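You operate a simulated robot arm through the tools that you are given. There is no shell and no other tool.

The job below is to be done with a simulated two-armed robot. You get a single attempt, and the scene is never put back.

## Task
Fit the blue pad to the drum segment.
Fine: worn pad in the red tray, latch shut over the new one.
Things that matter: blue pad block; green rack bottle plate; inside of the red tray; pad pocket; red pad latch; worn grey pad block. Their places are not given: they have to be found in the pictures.

The check looks at the end state, three seconds after you hand in, the way a careful person would. Anything else that was tipped, shoved, dropped, spilled or broken makes it a failure.

## Robot
Two 7-joint arms with fingered hands on one trunk that stands fixed in place. Base frame: the origin is at the foot of the trunk, x ahead of it, y to its left, z up; the work surface is at about z = 850. Units: mm, rad, N and s.
The left shoulder is at [70, 157, 1214], the right one opposite. With the tool pointing down near the work surface each hand reaches from about 300 to 900 mm from the base axis, measured 20 degrees to its own side. Payload 5 kg a hand.
Tool frame (each hand has its own): the origin (TCP) lies between the finger pads and is the grasp point; the fingertips stand 31 mm ahead of it; z points along the fingers, y is the line along which they close. The gripper opens to 156 mm; its body begins 88 mm behind the TCP. The gripper is a hand of 4 fingers: y runs from the thumb to the fingers, the wrist lies at [0, 0, -249] in the tool frame, and closing takes about 1.5 s.
Orientation is that of the tool frame in the base frame, as [roll, pitch, yaw] about the fixed x, y, z axes, in that order (R = Rz(yaw) Ry(pitch) Rx(roll)). With the fingers straight down and closing along the base's y, the tool's x points along the base's -x, its y along +y and its z along -z.

## Interface
- The arms move only by the tool servo_tool. It takes "left_moves", "right_moves" or both (then of equal length, played together; a hand with none holds still); each is text: rows parted by semicolons, each of 6 numbers parted by spaces: the shift along the tool's x, y, z in units of 100 mm (1.0 is 100 mm), then the turn, a rotation vector about the tool's x, y, z in units of 90 degrees (1.0 is 90 degrees). In form: x y z ax ay az; .... A call has 1 to 20 rows; each row is the pose to reach, as a shift and turn from the pose commanded when the call began, along the tool's axes at that moment. "left_gripper" and "right_gripper" are, for a hand that has rows, the finger opening in mm, from 0 to 156, set as the call begins (left out, the last holds). A call with a number of a shift or a turn outside -1 to 1 is refused whole. A row lasts 0.2 s, in which the tool goes at most 50 mm and 0.15 rad; a call with a longer step from one row to the next is refused whole, and so is a gripper value outside its range. Where a pose cannot be reached the arm comes as near as it can. A force on the tool above 40 N (or 10 N above the force at the start of the call, whichever is more), or a blocked arm, ends the call early, and 0.2 s more pass. Each finger travels about 108 mm/s and halts on what it meets, pressing with about 25 N; the grip force reading is that of the motor and also rises with nothing between the fingers. The clock runs only during rows and for 0.2 s after the last one: add rows that repeat a pose to give the fingers time. The reply holds the time, the measured pose of the TCP, the force on the tool along the base axes, the opening and the grip force, in the units named above and with some noise, with the torque about the TCP (base axes, N m) and any sound that the robot's microphone picked up.
- Cameras (640 x 400 px; columns grow to the right, rows downward): "scene" is now at [122.7, -55.6, 1457.1]; the picture's right is [-0.46, -0.89, -0.00], its down [-0.42, 0.22, -0.88] and it looks along [0.78, -0.41, -0.48] (base axes); focal length 339 px, centre (320, 200). "left" rides on the left gripper at [-72, 2, -111] in its tool frame; the picture's right is [-0.02, -1.00, 0.00], its down [0.84, -0.02, -0.55] and it looks along [0.55, -0.01, 0.84] (tool axes); focal length 234 px, centre (320, 200). "right" rides on the right gripper at [72, 2, -111] in its tool frame; the picture's right is [-0.02, 1.00, 0.00], its down [-0.84, -0.02, -0.54] and it looks along [-0.54, -0.01, 0.84] (tool axes); focal length 234 px, centre (320, 200).
- grab_frame(camera): a new picture of that camera. The clock stands still meanwhile.
- lift_body(by): slides the trunk up (or, below 0, down) by that many mm; the arms and the scene camera ride with it, the base frame stays. It gives what a move gives, with no picture.
- set_fingers(finger1, finger2, finger3, thumb_bend, hand): sets how far each is bent, from 0 (flat) to 1 (curled in); at 0.3 the hand is open as for a grip, at 0.7 the pads meet at the TCP. One left out holds its place. A second passes; each finger stops where it meets its share of the squeeze, and holds until it gets a number again. A gripper value or a shape takes the hand back. It gives what a move gives, with no picture; readings hold the bend of each and the force on the fingers (four entries, about 0 where the hand has none), thumb and palm.
- preshape(shape, hand): the hand has 4 fingers and takes this shape, open, in about a second: jaw (thumb against the fingers, like two jaws); tri (thumb and two fingers); tip (a fingertip pinch); poke (one finger out to press); point (the index stretched); flat (the hand flat); cup (the hand cupped); fist (a fist). The gripper value then closes the fingers along that shape, each until it touches; the sizes above hold for jaw. It gives what a move gives, with no picture.
- pan_tilt(pan, tilt): turns the head with the scene camera to pan (to the left, within 1.501 rad either way) and tilt (down, from -0.506 to 1.204), counted from straight ahead of the robot. It gives what a move gives.
- locate(camera, pixels): there is no depth. For up to 12 entries [column, row, z] of the newest picture of that camera ("zoom" is the newest enlarged one), the place [x, y] in the base frame at which the ray of that pixel passes the height z, good to about 2 mm, but the place of the scene camera against the robot may be out by one fixed shift of up to 25 mm in any direction. The clock stands still meanwhile.
- enlarge(camera, box): a new picture of the part [left, top, right, bottom] of that camera's present view, enlarged. The clock stands still meanwhile.
- job_done(): hands the job in; it is judged then, once.

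Unless the task says otherwise, let go and move clear before handing in.

The tools are called after "Emit:" as name(argument=value, ...) on one line, values as JSON. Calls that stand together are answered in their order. servo_tool: Moves the arms, as the interface text tells. Its arguments: {"type":"object","properties":{"left_moves":{"type":"string"},"left_gripper":{"type":"number"},"right_moves":{"type":"string"},"right_gripper":{"type":"number"}},"required":[]} The other tools are called the same way: lift_body (by) moves the trunk up or down; preshape (shape, hand) gives the hand a shape; set_fingers (finger1, finger2, finger3, thumb_bend, hand) moves the fingers one by one; pan_tilt (pan, tilt) turns the head that bears the scene camera; grab_frame (camera) takes a picture; locate (camera, pixels) gives the place at which the rays of pixels pass given heights; enlarge (camera, box) takes an enlarged picture of a part of a camera's view; job_done () hands the job in.

At the start:

```text
time: 0.0
left_eef_pos: [627.0, -6.7, 1226.1]
left_ee_rot: [-3.141, 0.002, -3.14]
left_ft_force: [0.4, 0.8, -0.7]
left_moment: [0.04, 0.01, 0.0]
left_gripper_width: 155.8
left_finger_force: 0.1
left_shape: jaw
left_bend: [0.3, 0.3, 0.3, 0.3]
left_finger forces: [0.1, 0.0, 0.0, 0.1, 0.1, 0.0]
right_eef_pos: [467.9, -576.4, 1149.6]
right_ee_rot: [3.14, 0.002, -3.141]
right_ft_force: [-0.1, -0.5, 0.2]
right_moment: [-0.04, 0.0, -0.03]
right_gripper_width: 155.9
right_finger_force: 0.1
right_shape: jaw
right_bend: [0.3, 0.3, 0.3, 0.3]
right_finger forces: [0.0, 0.0, 0.0, 0.0, 0.0, 0.1]
trunk travel left (down, up): [-600.0, 340.0]
head pan, tilt (commanded): [-0.483, 0.497]
```

scene: 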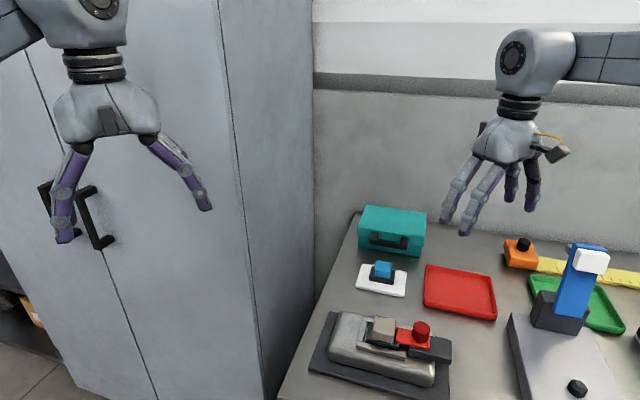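
right: 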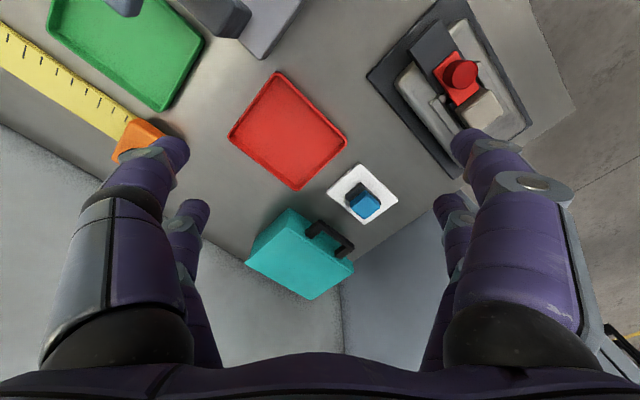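
left: 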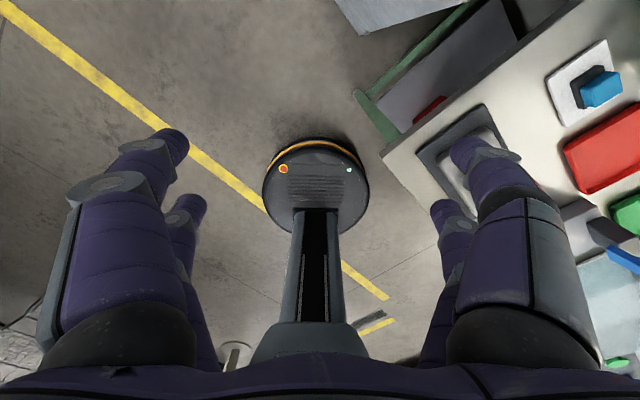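

The scene picture shows the drum fixture (about pixels 310-450, 310-400) with a grey pad and a red latch with knob at (420,330), the blue pad on a white plate at (383,275), and the red tray at (460,292). I'll look closer at each.

Emit:
enlarge(camera="scene", box=[290, 290, 470, 400])

Emit:
enlarge(camera="scene", box=[340, 190, 520, 330])

Emit:
enlarge(camera="right", box=[320, 0, 560, 230])

```text
3.56 times, centred on (380, 345) of scene
```

zoom: 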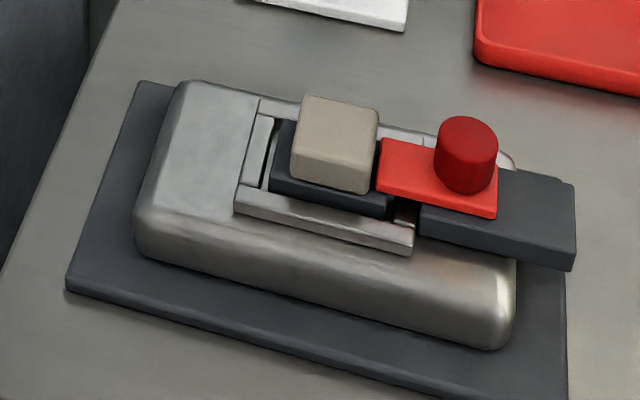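

```text
2.86 times, centred on (430, 260) of scene
```

zoom: 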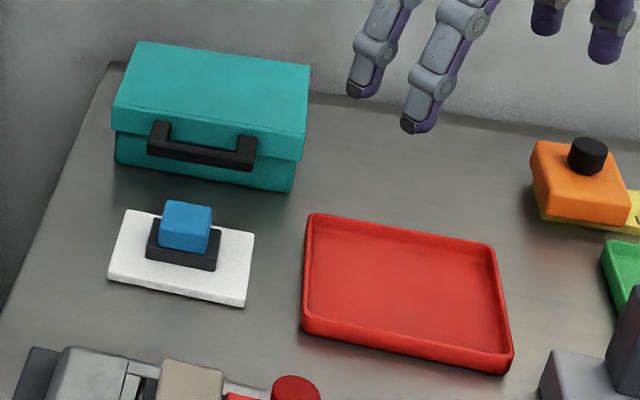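

```text
1.74 times, centred on (440, 115) of right
```

zoom: 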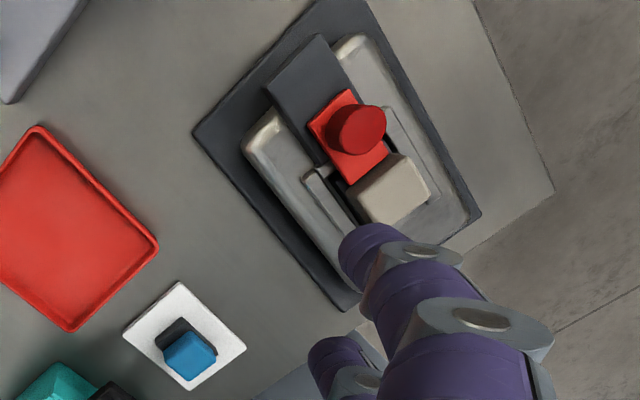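

The right-hand camera sees the blue pad at about (362,203), tray corners, and the fixture with the latch knob at about (460,73). I'll get positions from that camera, and look at the whole right side of the bench.

Emit:
locate(camera="right", pixels=[[279, 72, 850], [348, 142, 850], [298, 189, 850], [229, 135, 850], [366, 73, 860], [460, 180, 860], [530, 125, 860], [358, 163, 853], [400, 198, 853], [370, 223, 853], [328, 190, 853], [460, 74, 950]])

Emit:
pan_tilt(pan=-0.75, tilt=0.65)

Emit:
grab_frame(camera="scene")

```text
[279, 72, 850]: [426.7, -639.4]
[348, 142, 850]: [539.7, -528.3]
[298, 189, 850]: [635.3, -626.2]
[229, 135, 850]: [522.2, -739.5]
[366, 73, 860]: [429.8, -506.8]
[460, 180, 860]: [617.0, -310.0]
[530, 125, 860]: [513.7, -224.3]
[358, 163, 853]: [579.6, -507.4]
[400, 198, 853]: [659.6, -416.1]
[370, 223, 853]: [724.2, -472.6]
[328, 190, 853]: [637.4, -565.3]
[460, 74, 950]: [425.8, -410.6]
```

```text
time: 0.8
left_eef_pos: [626.8, -5.9, 1224.2]
left_ee_rot: [-3.14, 0.002, -3.14]
left_ft_force: [-0.2, 0.4, 0.1]
left_moment: [0.01, 0.03, -0.02]
left_gripper_width: 156.0
left_finger_force: 0.1
left_shape: jaw
left_bend: [0.3, 0.3, 0.3, 0.3]
left_finger forces: [0.1, 0.0, 0.0, 0.1, 0.1, 0.0]
right_eef_pos: [468.1, -576.3, 1150.0]
right_ee_rot: [3.141, 0.001, -3.141]
right_ft_force: [0.7, 0.0, 0.3]
right_moment: [0.02, 0.0, 0.0]
right_gripper_width: 156.0
right_finger_force: 0.0
right_shape: jaw
right_bend: [0.3, 0.3, 0.3, 0.3]
right_finger forces: [0.0, 0.1, 0.0, 0.0, 0.1, 0.1]
trunk travel left (down, up): [-600.0, 340.0]
head pan, tilt (commanded): [-0.75, 0.649]
```

```text
taken
```

scene: 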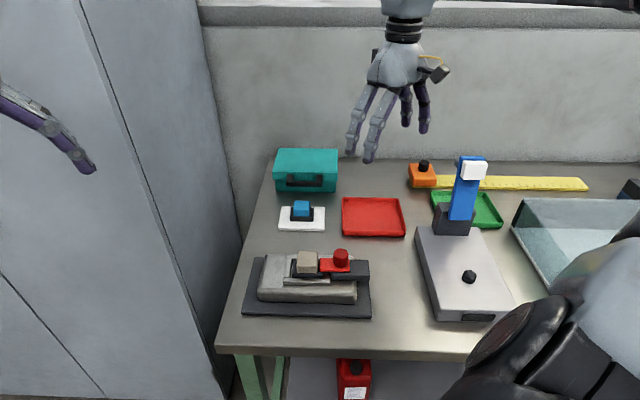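

The bench is turned about 45° to the robot; the fixture lies nearest, with the blue pad and tray behind it. I'll enlarge for detail.

Emit:
enlarge(camera="scene", box=[230, 235, 390, 330])

Emit:
enlarge(camera="scene", box=[400, 140, 560, 330])

Emit:
enlarge(camera="scene", box=[260, 140, 420, 250])

```text
4.00 times, centred on (310, 282) of scene
```

zoom: 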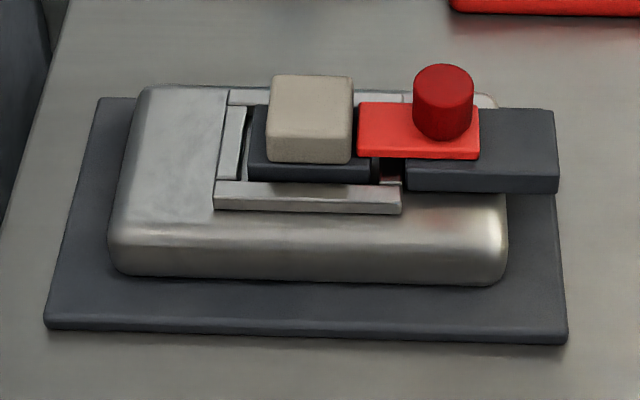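

```text
2.11 times, centred on (480, 235) of scene
```

zoom: 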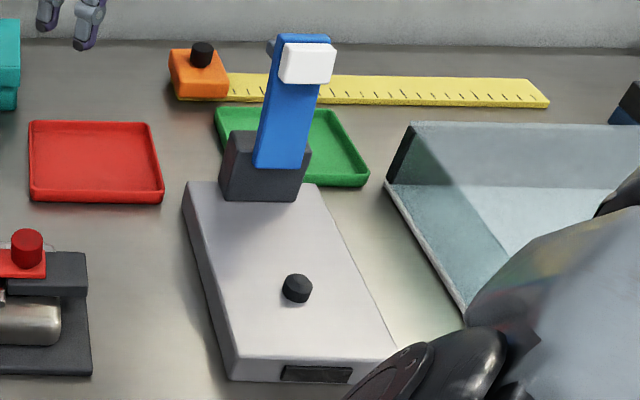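

```text
3.64 times, centred on (340, 195) of scene
```

zoom: 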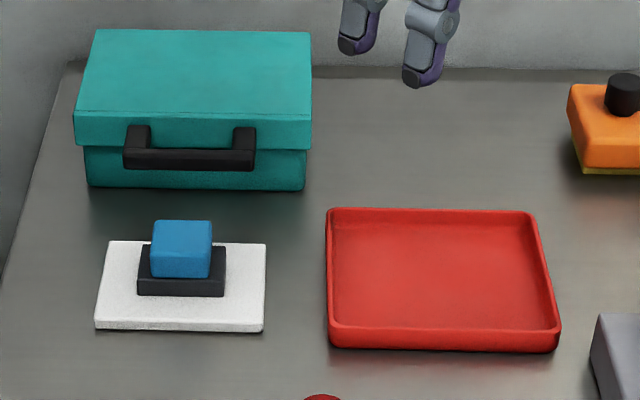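

I'm checking the hand's finger layout, since the latch knob and pads need careful gripping.

Emit:
enlarge(camera="scene", box=[330, 0, 470, 175])

Emit:
enlarge(camera="right", box=[0, 100, 640, 400])

```text
2.29 times, centred on (400, 88) of scene
```

zoom: 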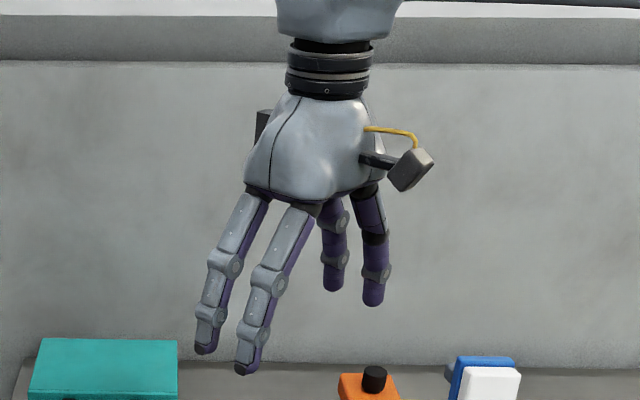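

```text
1.00 times, centred on (320, 250) of right (not enlarged: the box is as wide or as high as the picture)
```

zoom: 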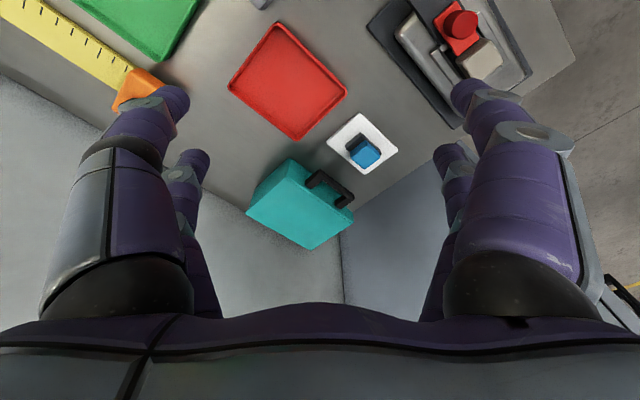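

The hand has two digits on each side, spaced apart along the tool's x. I'll bring the right hand over toward the fixture, turned about 47° so that its axes match the fixture, staying at height.

Emit:
servo_tool(right_moves="0.1 0.14 0 0 0 -0.075; 0.2 0.28 0 0 0 -0.15; 0.3 0.42 0 0 0 -0.225; 0.4 0.56 0 0 0 -0.3; 0.5 0.7 0 0 0 -0.375; 0.6 0.85 0 0 0 -0.45; 0.68 1.0 0 0 0 -0.52; 0.68 1.0 0 0 0 -0.52")

Emit:
grab_frame(camera="right")

Emit:
grab_frame(camera="scene")

```text
time: 2.6
left_eef_pos: [627.7, -6.6, 1224.4]
left_ee_rot: [-3.141, 0.0, -3.139]
left_ft_force: [0.8, -0.1, -0.7]
left_moment: [-0.04, -0.02, 0.01]
left_gripper_width: 155.8
left_finger_force: 0.0
left_shape: jaw
left_bend: [0.3, 0.3, 0.3, 0.3]
left_finger forces: [0.0, 0.1, 0.0, 0.0, 0.0, 0.1]
right_eef_pos: [400.4, -476.1, 1148.9]
right_ee_rot: [3.139, -0.001, -2.324]
right_ft_force: [-0.3, 0.7, -0.5]
right_moment: [0.01, -0.01, 0.04]
right_gripper_width: 155.7
right_finger_force: 0.0
right_shape: jaw
right_bend: [0.3, 0.3, 0.3, 0.3]
right_finger forces: [0.0, 0.0, 0.0, 0.1, 0.0, 0.0]
trunk travel left (down, up): [-600.0, 340.0]
head pan, tilt (commanded): [-0.75, 0.649]
```

```text
taken
```

right: 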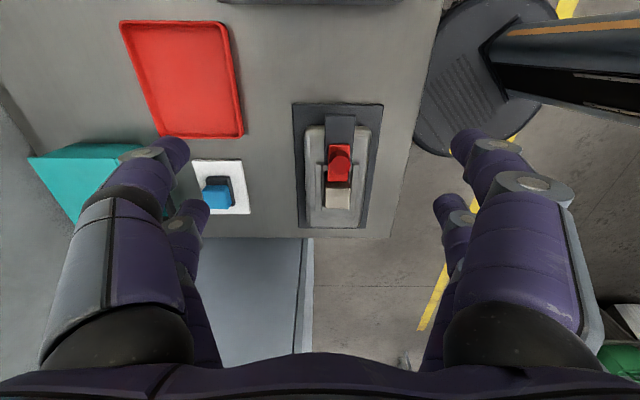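

```text
taken
```

scene: 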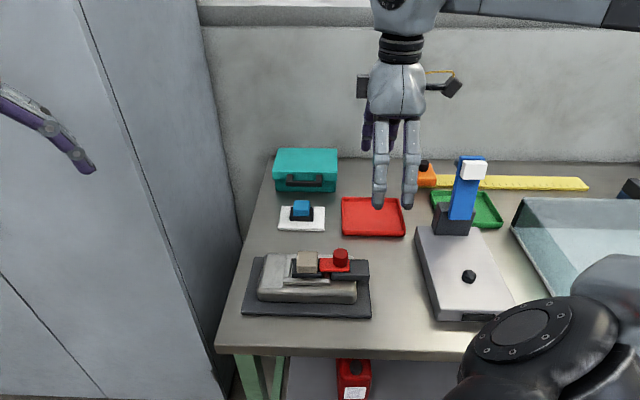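

The fixture is now almost square in the right camera (plate at columns 293-383, rows 103-228). I'll enlarge it for precise measuring.

Emit:
enlarge(camera="right", box=[260, 90, 420, 240])

```text
2.67 times, centred on (340, 165) of right
```

zoom: 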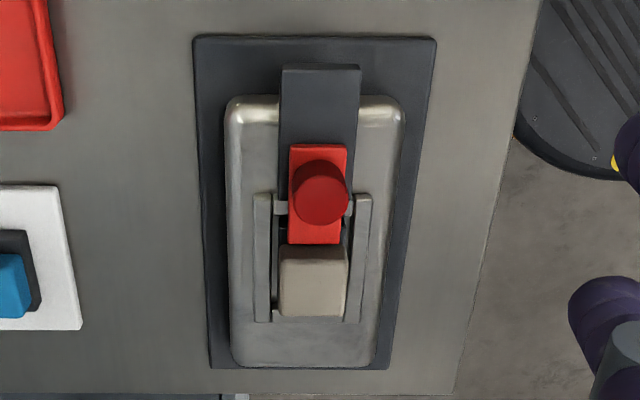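

Emit:
locate(camera="zoom", pixels=[[193, 38, 865], [435, 40, 865], [212, 367, 865], [386, 370, 865], [281, 68, 905], [360, 68, 905], [290, 147, 910], [346, 146, 910], [289, 243, 910], [340, 243, 910], [321, 198, 940], [255, 200, 900]])

Emit:
locate(camera="zoom", pixels=[[283, 262, 935], [345, 262, 935], [283, 314, 935], [343, 315, 935], [255, 321, 900], [360, 321, 900], [270, 195, 900], [372, 195, 900], [10, 283, 880], [0, 329, 855], [82, 328, 855], [57, 188, 855]])

```text
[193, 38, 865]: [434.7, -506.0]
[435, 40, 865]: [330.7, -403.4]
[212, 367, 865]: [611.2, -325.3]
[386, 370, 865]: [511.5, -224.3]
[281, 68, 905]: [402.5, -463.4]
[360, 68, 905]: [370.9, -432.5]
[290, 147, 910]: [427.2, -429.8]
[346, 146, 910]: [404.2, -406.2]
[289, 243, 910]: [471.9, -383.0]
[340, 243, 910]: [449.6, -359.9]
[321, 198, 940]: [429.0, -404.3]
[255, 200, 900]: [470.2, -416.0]
```

```text
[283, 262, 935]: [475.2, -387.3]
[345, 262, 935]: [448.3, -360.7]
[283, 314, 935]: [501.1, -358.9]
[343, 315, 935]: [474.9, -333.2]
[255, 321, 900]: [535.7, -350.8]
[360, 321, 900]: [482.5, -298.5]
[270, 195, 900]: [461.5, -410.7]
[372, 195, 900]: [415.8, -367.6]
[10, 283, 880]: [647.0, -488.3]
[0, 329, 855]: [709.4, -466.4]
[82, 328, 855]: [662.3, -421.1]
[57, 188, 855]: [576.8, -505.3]
```

The fixture's long axis is at 45° in the base, latch opening direction likely toward (-x,-y). Now I'll see which finger shapes would suit: trying "tip" and looking.

Emit:
preshape(shape="tip", hand="right")

Emit:
grab_frame(camera="right")

Emit:
enlarge(camera="scene", box=[330, 40, 470, 220])

```text
time: 3.5
left_eef_pos: [627.2, -7.0, 1225.7]
left_ee_rot: [-3.141, 0.0, -3.14]
left_ft_force: [-0.3, -0.2, 0.0]
left_moment: [0.02, 0.0, 0.01]
left_gripper_width: 155.8
left_finger_force: 0.1
left_shape: jaw
left_bend: [0.3, 0.3, 0.3, 0.3]
left_finger forces: [0.1, 0.0, 0.0, 0.0, 0.0, 0.1]
right_eef_pos: [400.3, -476.8, 1149.3]
right_ee_rot: [-3.142, 0.0, -2.324]
right_ft_force: [1.0, -0.4, 0.6]
right_moment: [-0.06, 0.02, 0.0]
right_gripper_width: 155.8
right_finger_force: 0.0
right_shape: tip
right_bend: [0.3, 0.3, 0.3, 0.3]
right_finger forces: [0.0, 0.1, 0.0, 0.1, 0.0, 0.1]
trunk travel left (down, up): [-600.0, 340.0]
head pan, tilt (commanded): [-0.75, 0.649]
```

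```text
taken
```

right: 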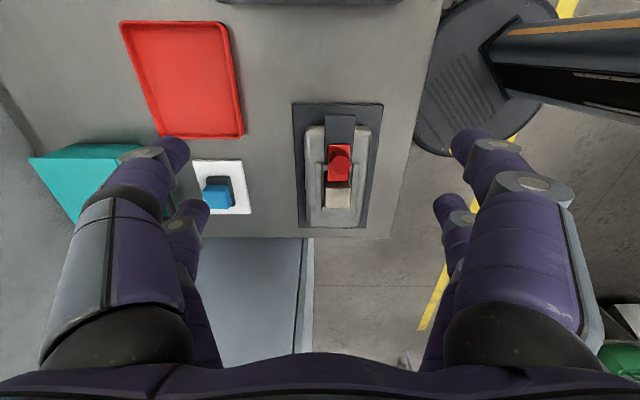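

```text
2.22 times, centred on (400, 130) of scene
```

zoom: 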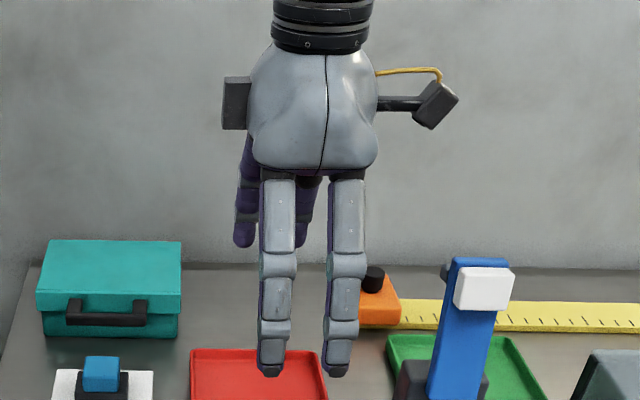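

In "tip" the open hand looks unchanged (two digits per side, about 53 mm apart). I'll close it partly here in free air to see which digits move.

Emit:
servo_tool(right_moves="0 0 0 0 0 0.01; 0 0 0 0 0 0.02; 0 0 0 0 0 0.02; 0 0 0 0 0 0.02; 0 0 0 0 0 0.02; 0 0 0 0 0 0.02; 0 0 0 0 0 0.02; 0 0 0 0 0 0.02", right_gripper=30)

Emit:
grab_frame(camera="right")

Emit:
enlarge(camera="scene", box=[330, 40, 470, 220])

```text
time: 5.3
left_eef_pos: [627.3, -7.1, 1224.7]
left_ee_rot: [-3.139, 0.001, -3.141]
left_ft_force: [-0.1, 0.2, 0.2]
left_moment: [-0.01, -0.04, 0.02]
left_gripper_width: 156.1
left_finger_force: 0.1
left_shape: jaw
left_bend: [0.3, 0.3, 0.3, 0.3]
left_finger forces: [0.0, 0.0, 0.1, 0.0, 0.1, 0.0]
right_eef_pos: [401.6, -475.8, 1150.6]
right_ee_rot: [3.139, 0.0, -2.357]
right_ft_force: [0.4, 0.2, -0.3]
right_moment: [0.01, -0.01, 0.02]
right_gripper_width: 30.2
right_finger_force: 0.0
right_shape: tip
right_bend: [0.73, 0.73, 0.73, 0.7]
right_finger forces: [0.0, 0.0, 0.1, 0.0, 0.0, 0.0]
trunk travel left (down, up): [-600.0, 340.0]
head pan, tilt (commanded): [-0.75, 0.649]
```

```text
taken
```

right: 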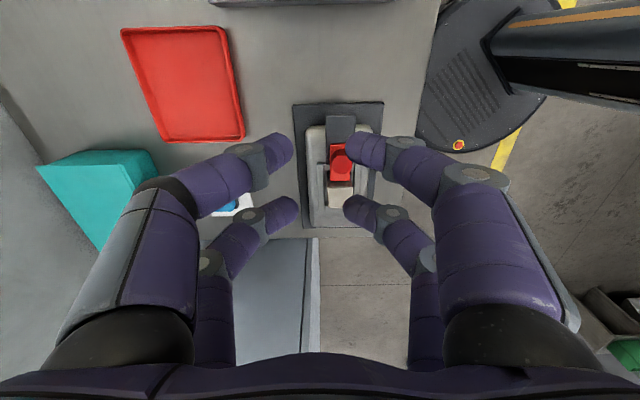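

```text
2.22 times, centred on (400, 130) of scene
```

zoom: 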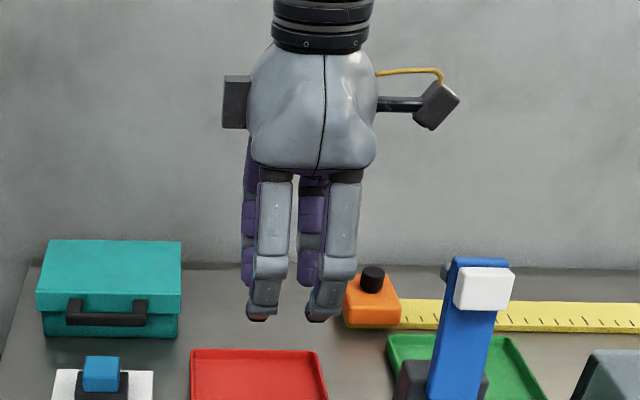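

All four digits move together; with the 53 mm spacing I can cage the knob or the pads between the pairs. I'll reopen, move centred over the fixture line and 100 mm lower for a closer measuring view.

Emit:
servo_tool(right_moves="-0.03 0.08 0.25 0 0 0; -0.06 0.15 0.5 0 0 0; -0.09 0.22 0.75 0 0 0; -0.12 0.3 1.0 0 0 0; -0.12 0.3 1.0 0 0 0; -0.12 0.3 1.0 0 0 0; -0.12 0.3 1.0 0 0 0; -0.12 0.3 1.0 0 0 0", right_gripper=156)

Emit:
enlarge(camera="right", box=[200, 60, 440, 250])

Emit:
grab_frame(camera="scene")

```text
time: 7.1
left_eef_pos: [627.0, -5.8, 1226.1]
left_ee_rot: [3.141, 0.001, -3.139]
left_ft_force: [0.4, -0.6, 0.0]
left_moment: [-0.01, 0.01, 0.02]
left_gripper_width: 155.8
left_finger_force: 0.1
left_shape: jaw
left_bend: [0.3, 0.3, 0.3, 0.3]
left_finger forces: [0.0, 0.0, 0.1, 0.1, 0.0, 0.0]
right_eef_pos: [387.8, -446.6, 1050.5]
right_ee_rot: [3.141, 0.001, -2.356]
right_ft_force: [0.3, 0.6, -0.2]
right_moment: [-0.01, -0.03, 0.01]
right_gripper_width: 156.0
right_finger_force: 0.0
right_shape: tip
right_bend: [0.3, 0.3, 0.3, 0.3]
right_finger forces: [0.0, 0.0, 0.0, 0.1, 0.0, 0.0]
trunk travel left (down, up): [-600.0, 340.0]
head pan, tilt (commanded): [-0.75, 0.649]
```

```text
2.11 times, centred on (320, 155) of right
```

zoom: 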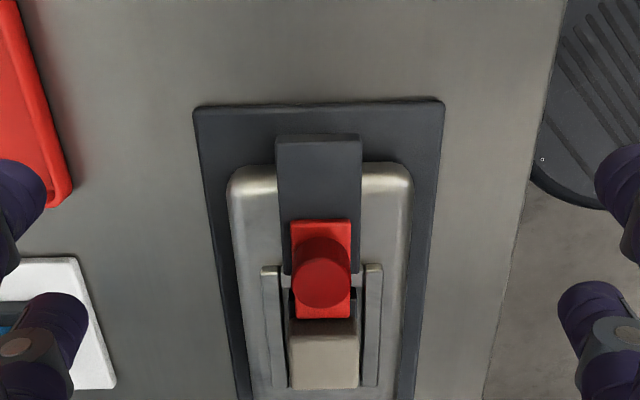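

```text
taken
```

scene: 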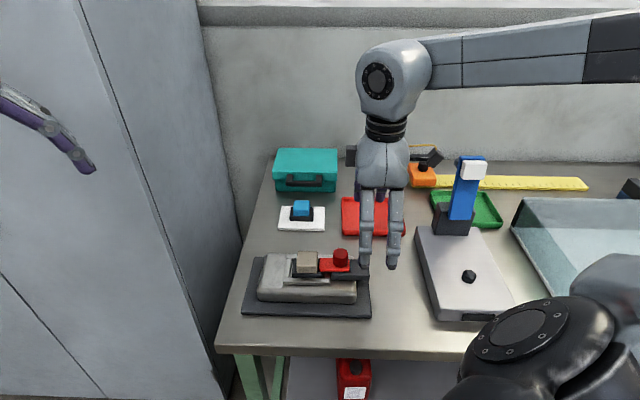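

I want sharper detail to triangulate heights; enlarging the knob and block area.

Emit:
enlarge(camera="right", box=[280, 150, 360, 250])

Emit:
enlarge(camera="scene", box=[240, 235, 380, 325])

```text
4.00 times, centred on (320, 200) of right
```

zoom: 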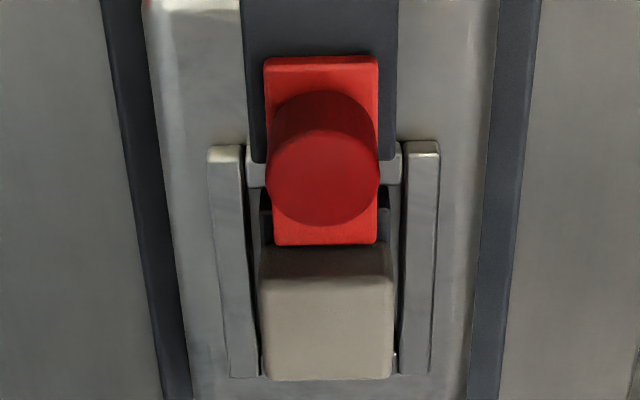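

```text
4.44 times, centred on (310, 280) of scene
```

zoom: 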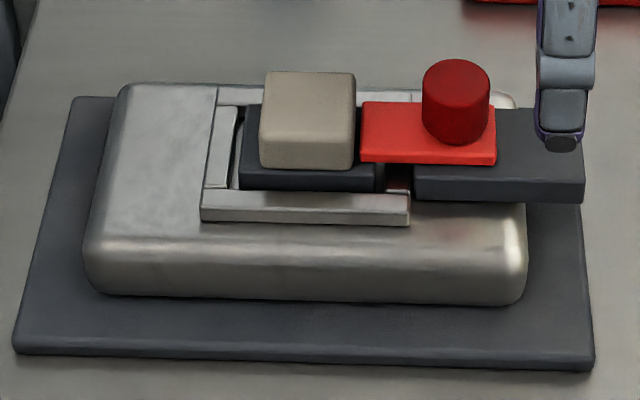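

I need a second viewpoint for triangulating heights, so I'll shift 100 mm along the fixture at the same height (fingertips stay well above everything).

Emit:
servo_tool(right_moves="-0.25 0 0 0 0 0; -0.5 0 0 0 0 0; -0.75 0 0 0 0 0; -1.0 0 0 0 0 0; -1.0 0 0 0 0 0; -1.0 0 0 0 0 0")

Emit:
grab_frame(camera="right")

Emit:
enlarge(camera="right", box=[270, 40, 370, 200])

```text
time: 8.5
left_eef_pos: [627.1, -5.4, 1225.7]
left_ee_rot: [3.142, 0.003, -3.139]
left_ft_force: [0.0, 0.1, 0.3]
left_moment: [-0.01, -0.02, 0.01]
left_gripper_width: 155.7
left_finger_force: 0.0
left_shape: jaw
left_bend: [0.3, 0.3, 0.3, 0.3]
left_finger forces: [0.1, 0.1, 0.0, 0.2, 0.2, 0.0]
right_eef_pos: [459.4, -375.8, 1050.2]
right_ee_rot: [3.141, 0.0, -2.355]
right_ft_force: [-0.2, -0.8, 0.1]
right_moment: [0.01, -0.02, 0.01]
right_gripper_width: 156.1
right_finger_force: 0.0
right_shape: tip
right_bend: [0.3, 0.3, 0.3, 0.3]
right_finger forces: [0.0, 0.0, 0.0, 0.0, 0.0, 0.1]
trunk travel left (down, up): [-600.0, 340.0]
head pan, tilt (commanded): [-0.75, 0.649]
```

```text
taken
```

right: 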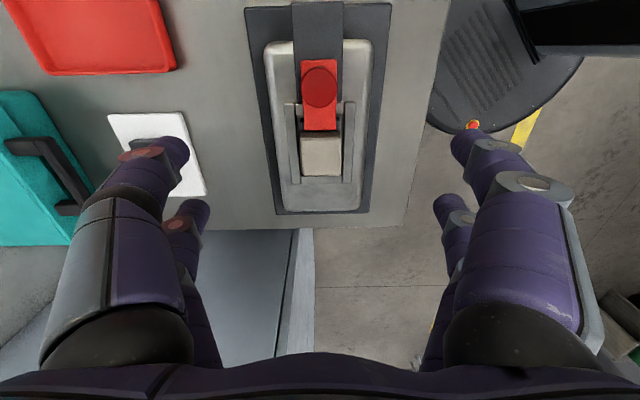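

```text
2.50 times, centred on (320, 120) of right
```

zoom: 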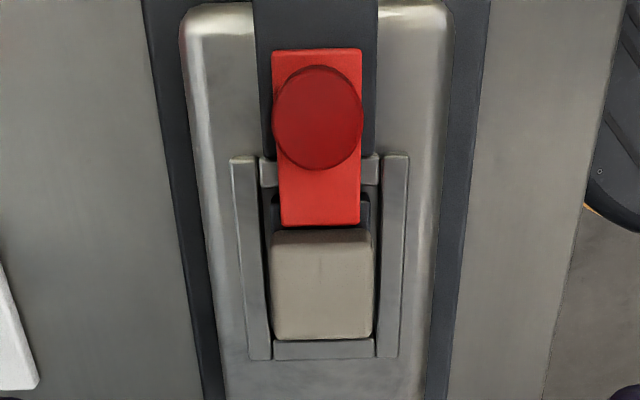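

Triangulating the two views: knob top at z≈955, centre a≈12.5 along the fixture's 45° axis (diameter ≈29), latch plate top z≈922, grey block 42×42 with top z≈938. I'll bring the hand so that the far finger pair straddles the knob, then descend part way with the hand half closed.

Emit:
preshape(shape="jaw", hand="right")

Emit:
servo_tool(right_moves="0.23 0.01 0 0 0 0; 0.46 0.01 0 0 0 0; 0.7 0.01 0 0 0 0; 0.7 0.01 0.25 0 0 0; 0.7 0.01 0.5 0 0 0; 0.7 0.01 0.65 0 0 0; 0.7 0.01 0.65 0 0 0; 0.7 0.01 0.65 0 0 0", right_gripper=70)

Emit:
grab_frame(camera="right")

Emit:
enlarge(camera="scene", box=[240, 170, 460, 330])

```text
time: 9.4
left_eef_pos: [627.4, -6.1, 1224.8]
left_ee_rot: [-3.142, 0.0, -3.141]
left_ft_force: [-0.1, 0.6, 0.1]
left_moment: [0.01, 0.01, 0.0]
left_gripper_width: 155.9
left_finger_force: 0.0
left_shape: jaw
left_bend: [0.3, 0.3, 0.3, 0.3]
left_finger forces: [0.1, 0.0, 0.1, 0.0, 0.0, 0.0]
right_eef_pos: [458.9, -375.0, 1050.1]
right_ee_rot: [3.141, 0.002, -2.356]
right_ft_force: [-0.5, -0.1, 0.3]
right_moment: [0.02, 0.02, -0.01]
right_gripper_width: 156.0
right_finger_force: 0.0
right_shape: jaw
right_bend: [0.3, 0.3, 0.3, 0.3]
right_finger forces: [0.1, 0.0, 0.0, 0.1, 0.0, 0.1]
trunk travel left (down, up): [-600.0, 340.0]
head pan, tilt (commanded): [-0.75, 0.649]
```

```text
time: 11.2
left_eef_pos: [627.1, -5.2, 1225.0]
left_ee_rot: [-3.141, 0.003, 3.142]
left_ft_force: [-0.2, -1.3, 0.3]
left_moment: [0.02, -0.02, 0.0]
left_gripper_width: 156.0
left_finger_force: 0.0
left_shape: jaw
left_bend: [0.3, 0.3, 0.3, 0.3]
left_finger forces: [0.1, 0.1, 0.0, 0.0, 0.0, 0.0]
right_eef_pos: [407.7, -423.8, 986.4]
right_ee_rot: [3.141, 0.0, -2.357]
right_ft_force: [0.8, -0.6, 0.3]
right_moment: [-0.01, -0.02, -0.02]
right_gripper_width: 70.7
right_finger_force: 0.1
right_shape: jaw
right_bend: [0.73, 0.73, 0.73, 0.7]
right_finger forces: [0.0, 0.1, 0.1, 0.1, 0.0, 0.0]
trunk travel left (down, up): [-600.0, 340.0]
head pan, tilt (commanded): [-0.75, 0.649]
```

```text
taken
```

right: 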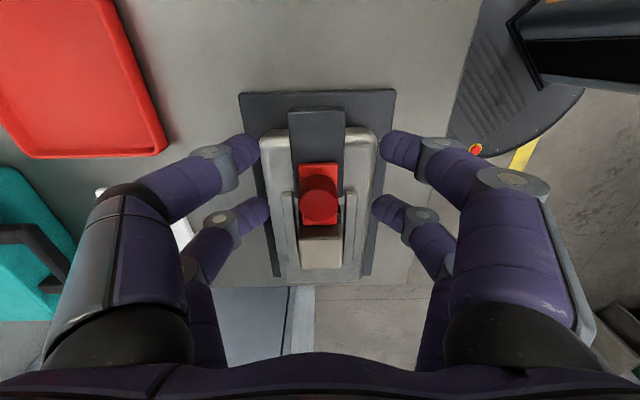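

```text
2.50 times, centred on (350, 250) of scene
```

zoom: 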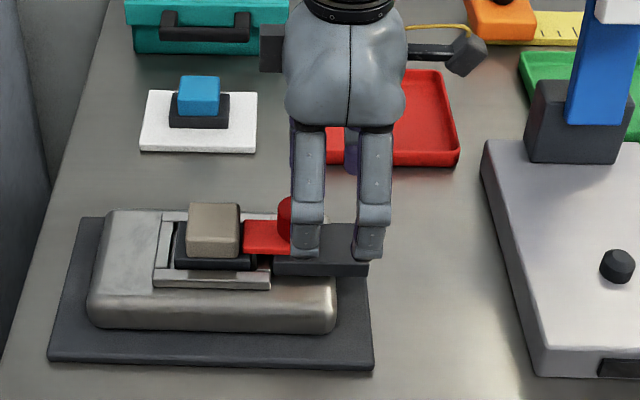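

The rear finger pair (tips at (258,210) and (383,208)) straddles the red knob at (320,200). I'll descend 26 mm so the tips sit just above the latch plate and close on the knob.

Emit:
servo_tool(right_moves="0 -0.01 0.13 0 0 0; 0 -0.01 0.26 0 0 0; 0 -0.01 0.26 0 0 0; 0 -0.01 0.26 0 0 0", right_gripper=70)

Emit:
grab_frame(camera="right")

Emit:
enlarge(camera="scene", box=[240, 200, 400, 320])

```text
time: 12.2
left_eef_pos: [628.1, -7.4, 1225.6]
left_ee_rot: [-3.142, 0.002, -3.14]
left_ft_force: [-0.2, -0.4, 1.1]
left_moment: [0.0, 0.03, 0.0]
left_gripper_width: 155.9
left_finger_force: 0.1
left_shape: jaw
left_bend: [0.3, 0.3, 0.3, 0.3]
left_finger forces: [0.0, 0.0, 0.1, 0.1, 0.0, 0.1]
right_eef_pos: [409.9, -424.5, 960.1]
right_ee_rot: [3.141, -0.001, -2.356]
right_ft_force: [0.5, 0.5, 0.1]
right_moment: [0.0, 0.01, 0.05]
right_gripper_width: 70.7
right_finger_force: 0.1
right_shape: jaw
right_bend: [0.73, 0.73, 0.73, 0.7]
right_finger forces: [0.0, 0.0, 0.0, 0.0, 0.0, 0.1]
trunk travel left (down, up): [-600.0, 340.0]
head pan, tilt (commanded): [-0.75, 0.649]
```

```text
taken
```

right: 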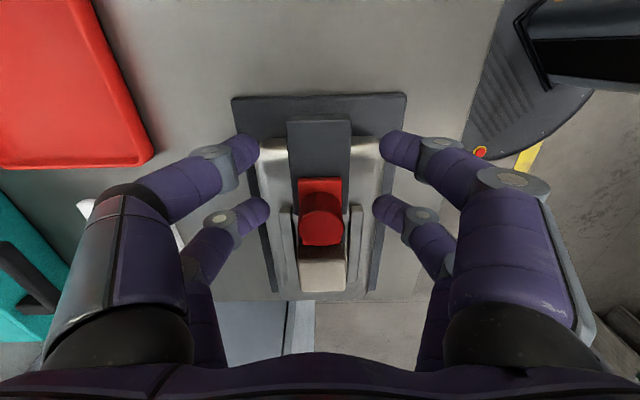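

```text
3.33 times, centred on (320, 260) of scene
```

zoom: 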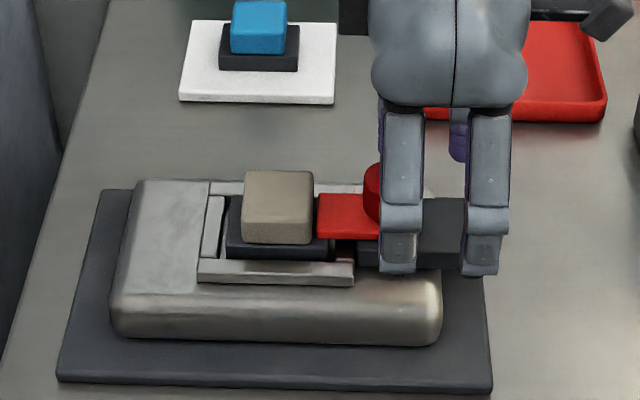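

The rear tips are level with the knob sides. Closing on the knob now, holding position.

Emit:
servo_tool(right_moves="0 0 0 0 0 0; 0 0 0 0 0 0; 0 0 0 0 0 0; 0 0 0 0 0 0; 0 0 0 0 0 0; 0 0 0 0 0 0; 0 0 0 0 0 0; 0 0 0 0 0 0", right_gripper=10)

Emit:
grab_frame(camera="right")

Emit:
enlarge(camera="scene", box=[240, 200, 400, 320])

```text
time: 14.0
left_eef_pos: [626.9, -6.9, 1225.1]
left_ee_rot: [-3.141, 0.004, 3.141]
left_ft_force: [-1.0, 0.1, 0.1]
left_moment: [0.0, -0.01, -0.01]
left_gripper_width: 155.6
left_finger_force: 0.1
left_shape: jaw
left_bend: [0.3, 0.3, 0.3, 0.3]
left_finger forces: [0.0, 0.0, 0.0, 0.0, 0.1, 0.0]
right_eef_pos: [408.6, -425.8, 958.9]
right_ee_rot: [-3.139, 0.001, -2.355]
right_ft_force: [1.2, -1.8, 6.3]
right_moment: [0.06, -0.13, 0.0]
right_gripper_width: 12.0
right_finger_force: 0.0
right_shape: jaw
right_bend: [0.71, 0.61, 0.6, 0.7]
right_finger forces: [0.0, 4.4, 5.9, 0.0, 0.0, 0.0]
trunk travel left (down, up): [-600.0, 340.0]
head pan, tilt (commanded): [-0.75, 0.649]
```

```text
taken
```

right: 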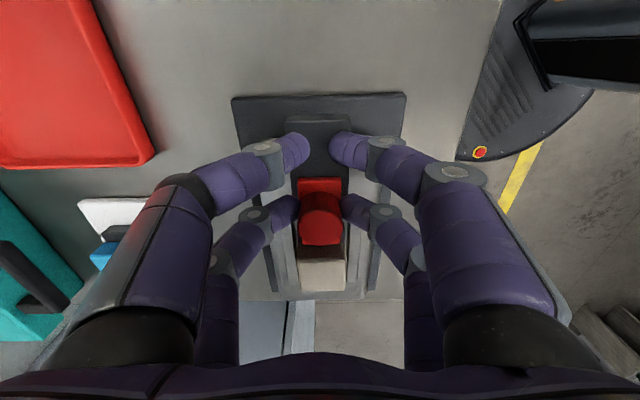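

```text
3.33 times, centred on (320, 260) of scene
```

zoom: 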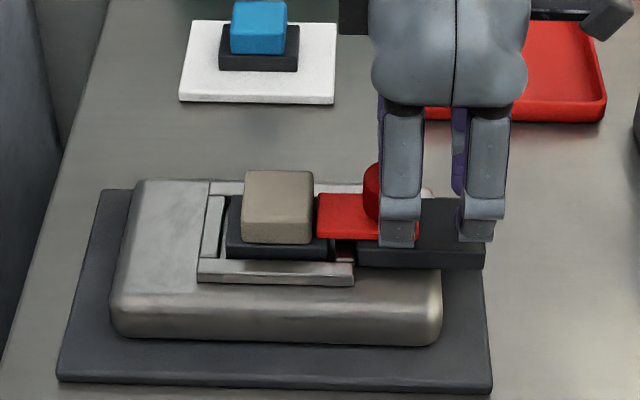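

Fingers 2 and 3 (rear pair) touch the knob with about 5 N each. I'll squeeze tighter and pull the latch a first 12 mm in the tool +x direction, watching forces.

Emit:
servo_tool(right_moves="0 0 0 0 0 0; 0 0 0 0 0 0; 0 0 0 0 0 0; 0.03 0 0 0 0 0; 0.06 0 0 0 0 0; 0.09 0 0 0 0 0; 0.12 0 0 0 0 0; 0.12 0 0 0 0 0", right_gripper=0)

Emit:
enlarge(camera="scene", box=[240, 200, 400, 320])

Emit:
grab_frame(camera="right")

```text
time: 15.8
left_eef_pos: [627.3, -6.6, 1225.8]
left_ee_rot: [3.14, 0.001, -3.139]
left_ft_force: [0.0, 0.4, 0.1]
left_moment: [0.0, -0.03, 0.02]
left_gripper_width: 155.7
left_finger_force: 0.0
left_shape: jaw
left_bend: [0.3, 0.3, 0.3, 0.3]
left_finger forces: [0.0, 0.0, 0.1, 0.0, 0.0, 0.0]
right_eef_pos: [400.2, -433.8, 959.1]
right_ee_rot: [3.14, 0.001, -2.357]
right_ft_force: [-2.7, 1.8, -7.6]
right_moment: [-0.03, 0.13, 0.06]
right_gripper_width: 0.0
right_finger_force: 24.9
right_shape: jaw
right_bend: [0.7, 0.72, 0.72, 0.7]
right_finger forces: [0.0, 24.3, 20.8, 0.0, 0.0, 0.1]
trunk travel left (down, up): [-600.0, 340.0]
head pan, tilt (commanded): [-0.75, 0.649]
```

```text
3.33 times, centred on (320, 260) of scene
```

zoom: 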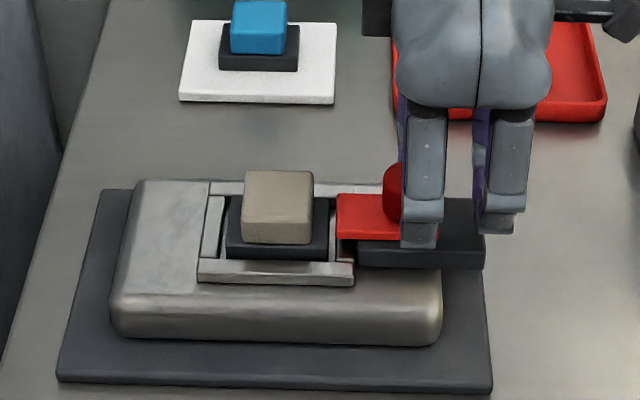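

```text
taken
```

right: 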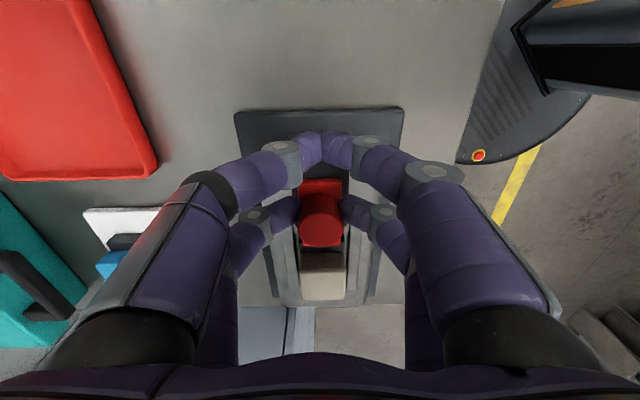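

The latch slid about 11 mm with the knob held firmly (24 N / 21 N), low resistance. I'll pull another 25 mm.

Emit:
servo_tool(right_moves="0.04 0 0 0 0 0; 0.08 0 0 0 0 0; 0.12 0 0 0 0 0; 0.16 0 0 0 0 0; 0.2 0 0 0 0 0; 0.25 0 0 0 0 0; 0.25 0 0 0 0 0", right_gripper=0)

Emit:
enlarge(camera="scene", box=[240, 200, 400, 320])

```text
time: 17.4
left_eef_pos: [628.8, -6.0, 1223.8]
left_ee_rot: [-3.14, 0.0, -3.141]
left_ft_force: [-0.9, -0.6, 0.1]
left_moment: [0.0, -0.02, 0.0]
left_gripper_width: 155.9
left_finger_force: 0.0
left_shape: jaw
left_bend: [0.3, 0.3, 0.3, 0.3]
left_finger forces: [0.1, 0.0, 0.0, 0.0, 0.0, 0.1]
right_eef_pos: [383.3, -450.2, 959.2]
right_ee_rot: [3.141, 0.002, -2.356]
right_ft_force: [5.0, 10.9, -10.2]
right_moment: [0.07, 0.08, 0.06]
right_gripper_width: 0.0
right_finger_force: 25.0
right_shape: jaw
right_bend: [0.7, 0.72, 0.72, 0.7]
right_finger forces: [0.1, 22.8, 19.4, 0.0, 0.0, 0.1]
trunk travel left (down, up): [-600.0, 340.0]
head pan, tilt (commanded): [-0.75, 0.649]
```

```text
3.33 times, centred on (320, 260) of scene
```

zoom: 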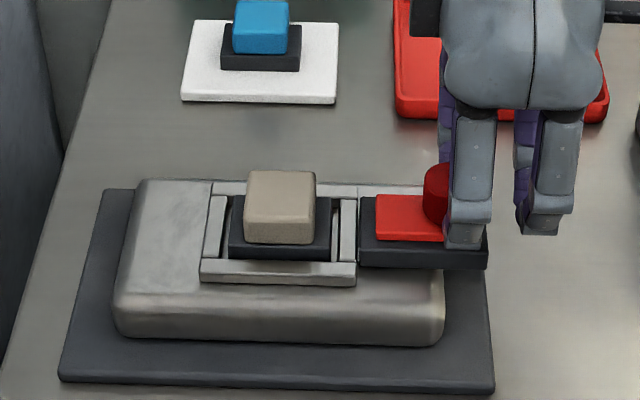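

The latch plate has moved about 36 mm (left edge now at zoom x≈377) and a slight resistance (~11 N) suggests the stop; the pocket is clear. I'll let go and rise.

Emit:
servo_tool(right_moves="0 0 0 0 0 0; 0 0 0 0 0 0; 0 0 0 0 0 0; 0 0 0 0 0 0; 0 0 0 0 0 0; 0 0 -0.2 0 0 0; 0 0 -0.5 0 0 0; 0 0 -0.8 0 0 0; 0 0 -0.8 0 0 0", right_gripper=110)

Emit:
enlarge(camera="scene", box=[240, 200, 400, 320])

Emit:
grab_frame(camera="right")

```text
time: 19.4
left_eef_pos: [627.8, -6.9, 1225.1]
left_ee_rot: [-3.141, 0.001, -3.139]
left_ft_force: [-0.1, -0.2, -0.6]
left_moment: [0.02, 0.02, 0.01]
left_gripper_width: 156.1
left_finger_force: 0.0
left_shape: jaw
left_bend: [0.3, 0.3, 0.3, 0.3]
left_finger forces: [0.1, 0.1, 0.0, 0.1, 0.0, 0.0]
right_eef_pos: [383.0, -451.7, 1039.5]
right_ee_rot: [3.14, -0.001, -2.357]
right_ft_force: [0.2, 0.1, -0.6]
right_moment: [0.02, -0.02, 0.0]
right_gripper_width: 109.4
right_finger_force: 0.1
right_shape: jaw
right_bend: [0.28, 0.28, 0.28, 0.59]
right_finger forces: [0.0, 0.1, 0.0, 0.0, 0.1, 0.1]
trunk travel left (down, up): [-600.0, 340.0]
head pan, tilt (commanded): [-0.75, 0.649]
```

```text
3.33 times, centred on (320, 260) of scene
```

zoom: 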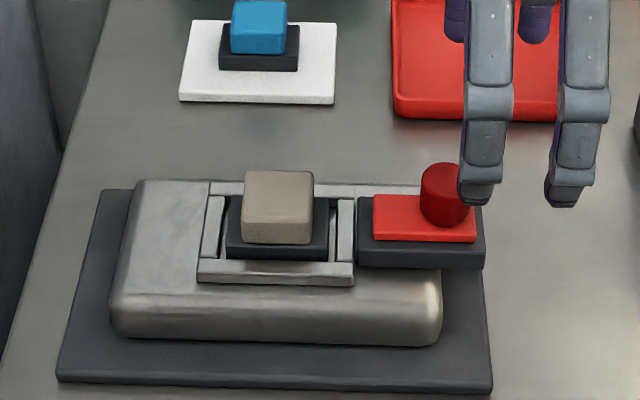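

```text
taken
```

right: 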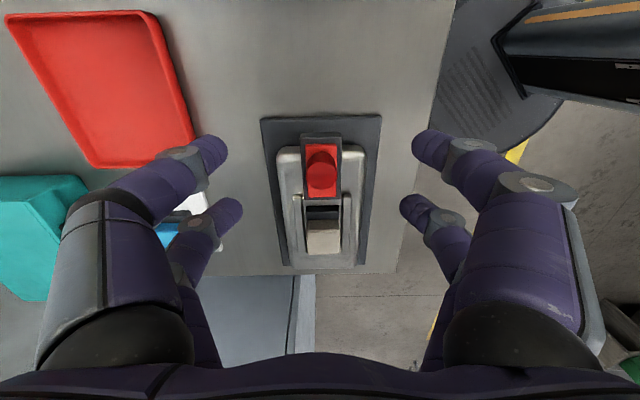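

The latch is open and stays put. I'll now move over the grey pad (block centre at a≈78.6, on the same centreline) at the same height, for a close look at pocket and pad edges.

Emit:
servo_tool(right_moves="-0.25 0 0 0 0 0; -0.5 0 0 0 0 0; -0.75 0 0 0 0 0; -1.0 0 0 0 0 0; -1.0 0 0 0 0 0", right_gripper=120)

Emit:
servo_tool(right_moves="-0.14 0.01 0 0 0 0; -0.27 0.01 0 0 0 0; -0.27 0.01 0 0 0 0; -0.27 0.01 0 0 0 0")

Emit:
grab_frame(camera="right")

Emit:
enlarge(camera="right", box=[270, 60, 370, 180])

Emit:
enlarge(camera="scene", box=[260, 220, 360, 300])

```text
time: 20.6
left_eef_pos: [625.1, -7.0, 1224.8]
left_ee_rot: [3.141, 0.003, -3.14]
left_ft_force: [0.3, 0.0, 0.1]
left_moment: [0.02, -0.01, 0.02]
left_gripper_width: 155.9
left_finger_force: 0.1
left_shape: jaw
left_bend: [0.3, 0.3, 0.3, 0.3]
left_finger forces: [0.1, 0.1, 0.0, 0.0, 0.1, 0.1]
right_eef_pos: [452.8, -379.4, 1039.1]
right_ee_rot: [3.14, 0.002, -2.359]
right_ft_force: [0.5, -0.1, 0.3]
right_moment: [0.05, 0.0, -0.02]
right_gripper_width: 119.3
right_finger_force: 0.1
right_shape: jaw
right_bend: [0.26, 0.26, 0.26, 0.51]
right_finger forces: [0.0, 0.0, 0.0, 0.0, 0.0, 0.0]
trunk travel left (down, up): [-600.0, 340.0]
head pan, tilt (commanded): [-0.75, 0.649]
```

```text
time: 21.6
left_eef_pos: [626.8, -5.4, 1225.1]
left_ee_rot: [-3.141, -0.001, -3.141]
left_ft_force: [0.7, 0.0, -0.4]
left_moment: [0.0, -0.05, 0.02]
left_gripper_width: 155.8
left_finger_force: 0.0
left_shape: jaw
left_bend: [0.3, 0.3, 0.3, 0.3]
left_finger forces: [0.0, 0.1, 0.0, 0.0, 0.0, 0.0]
right_eef_pos: [473.7, -359.4, 1040.1]
right_ee_rot: [3.14, 0.0, -2.356]
right_ft_force: [-0.1, 0.5, -0.8]
right_moment: [0.03, -0.01, 0.01]
right_gripper_width: 119.5
right_finger_force: 0.0
right_shape: jaw
right_bend: [0.26, 0.26, 0.26, 0.51]
right_finger forces: [0.0, 0.0, 0.0, 0.0, 0.0, 0.0]
trunk travel left (down, up): [-600.0, 340.0]
head pan, tilt (commanded): [-0.75, 0.649]
```

```text
taken
```

right: 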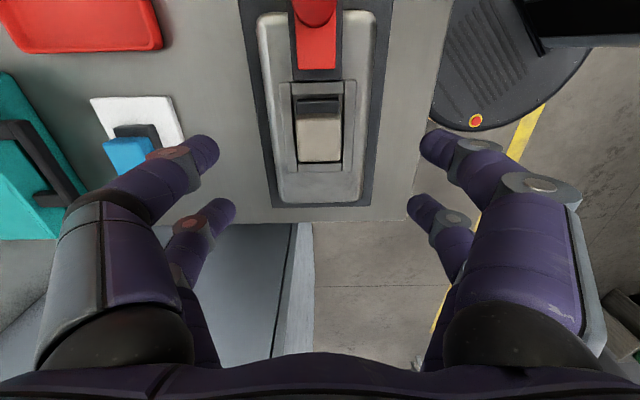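

```text
3.33 times, centred on (320, 120) of right
```

zoom: 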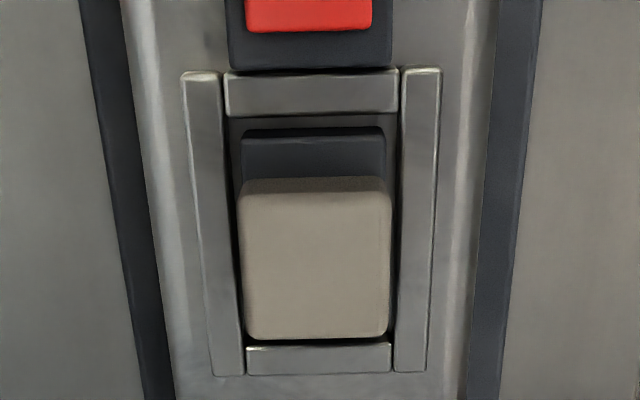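

```text
5.00 times, centred on (310, 260) of scene
```

zoom: 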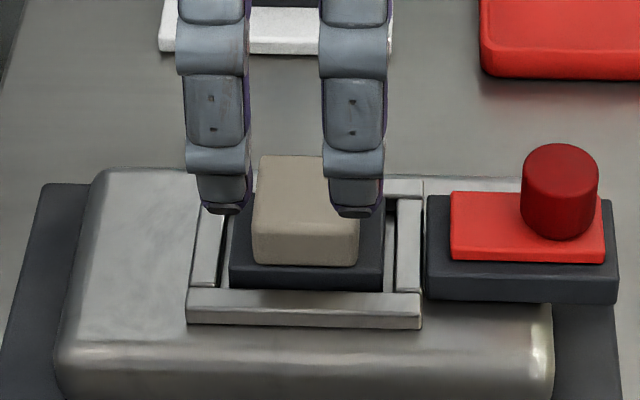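

I see the pad base (dark) protruding at rows 127-178 of the zoom and the pocket walls around it. I'll take one more shifted view to pin down the base-top and rail heights.

Emit:
servo_tool(right_moves="0.25 0 0 0 0 0; 0.5 0 0 0 0 0; 0.75 0 0 0 0 0; 0.9 0 0 0 0 0; 0.9 0 0 0 0 0; 0.9 0 0 0 0 0")

Emit:
enlarge(camera="right", box=[270, 160, 370, 280])

```text
time: 23.0
left_eef_pos: [625.8, -5.9, 1226.0]
left_ee_rot: [3.141, 0.001, -3.139]
left_ft_force: [0.7, 0.0, -0.5]
left_moment: [-0.02, -0.02, -0.01]
left_gripper_width: 155.8
left_finger_force: 0.0
left_shape: jaw
left_bend: [0.3, 0.3, 0.3, 0.3]
left_finger forces: [0.1, 0.0, 0.0, 0.0, 0.0, 0.0]
right_eef_pos: [407.7, -425.1, 1040.4]
right_ee_rot: [3.141, -0.001, -2.356]
right_ft_force: [-0.7, -0.9, -0.3]
right_moment: [-0.02, 0.0, -0.01]
right_gripper_width: 119.5
right_finger_force: 0.0
right_shape: jaw
right_bend: [0.26, 0.26, 0.26, 0.51]
right_finger forces: [0.1, 0.0, 0.0, 0.0, 0.0, 0.1]
trunk travel left (down, up): [-600.0, 340.0]
head pan, tilt (commanded): [-0.75, 0.649]
```

```text
3.33 times, centred on (320, 220) of right
```

zoom: 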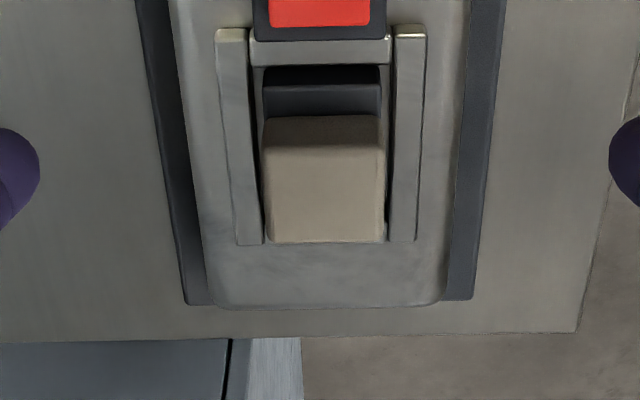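

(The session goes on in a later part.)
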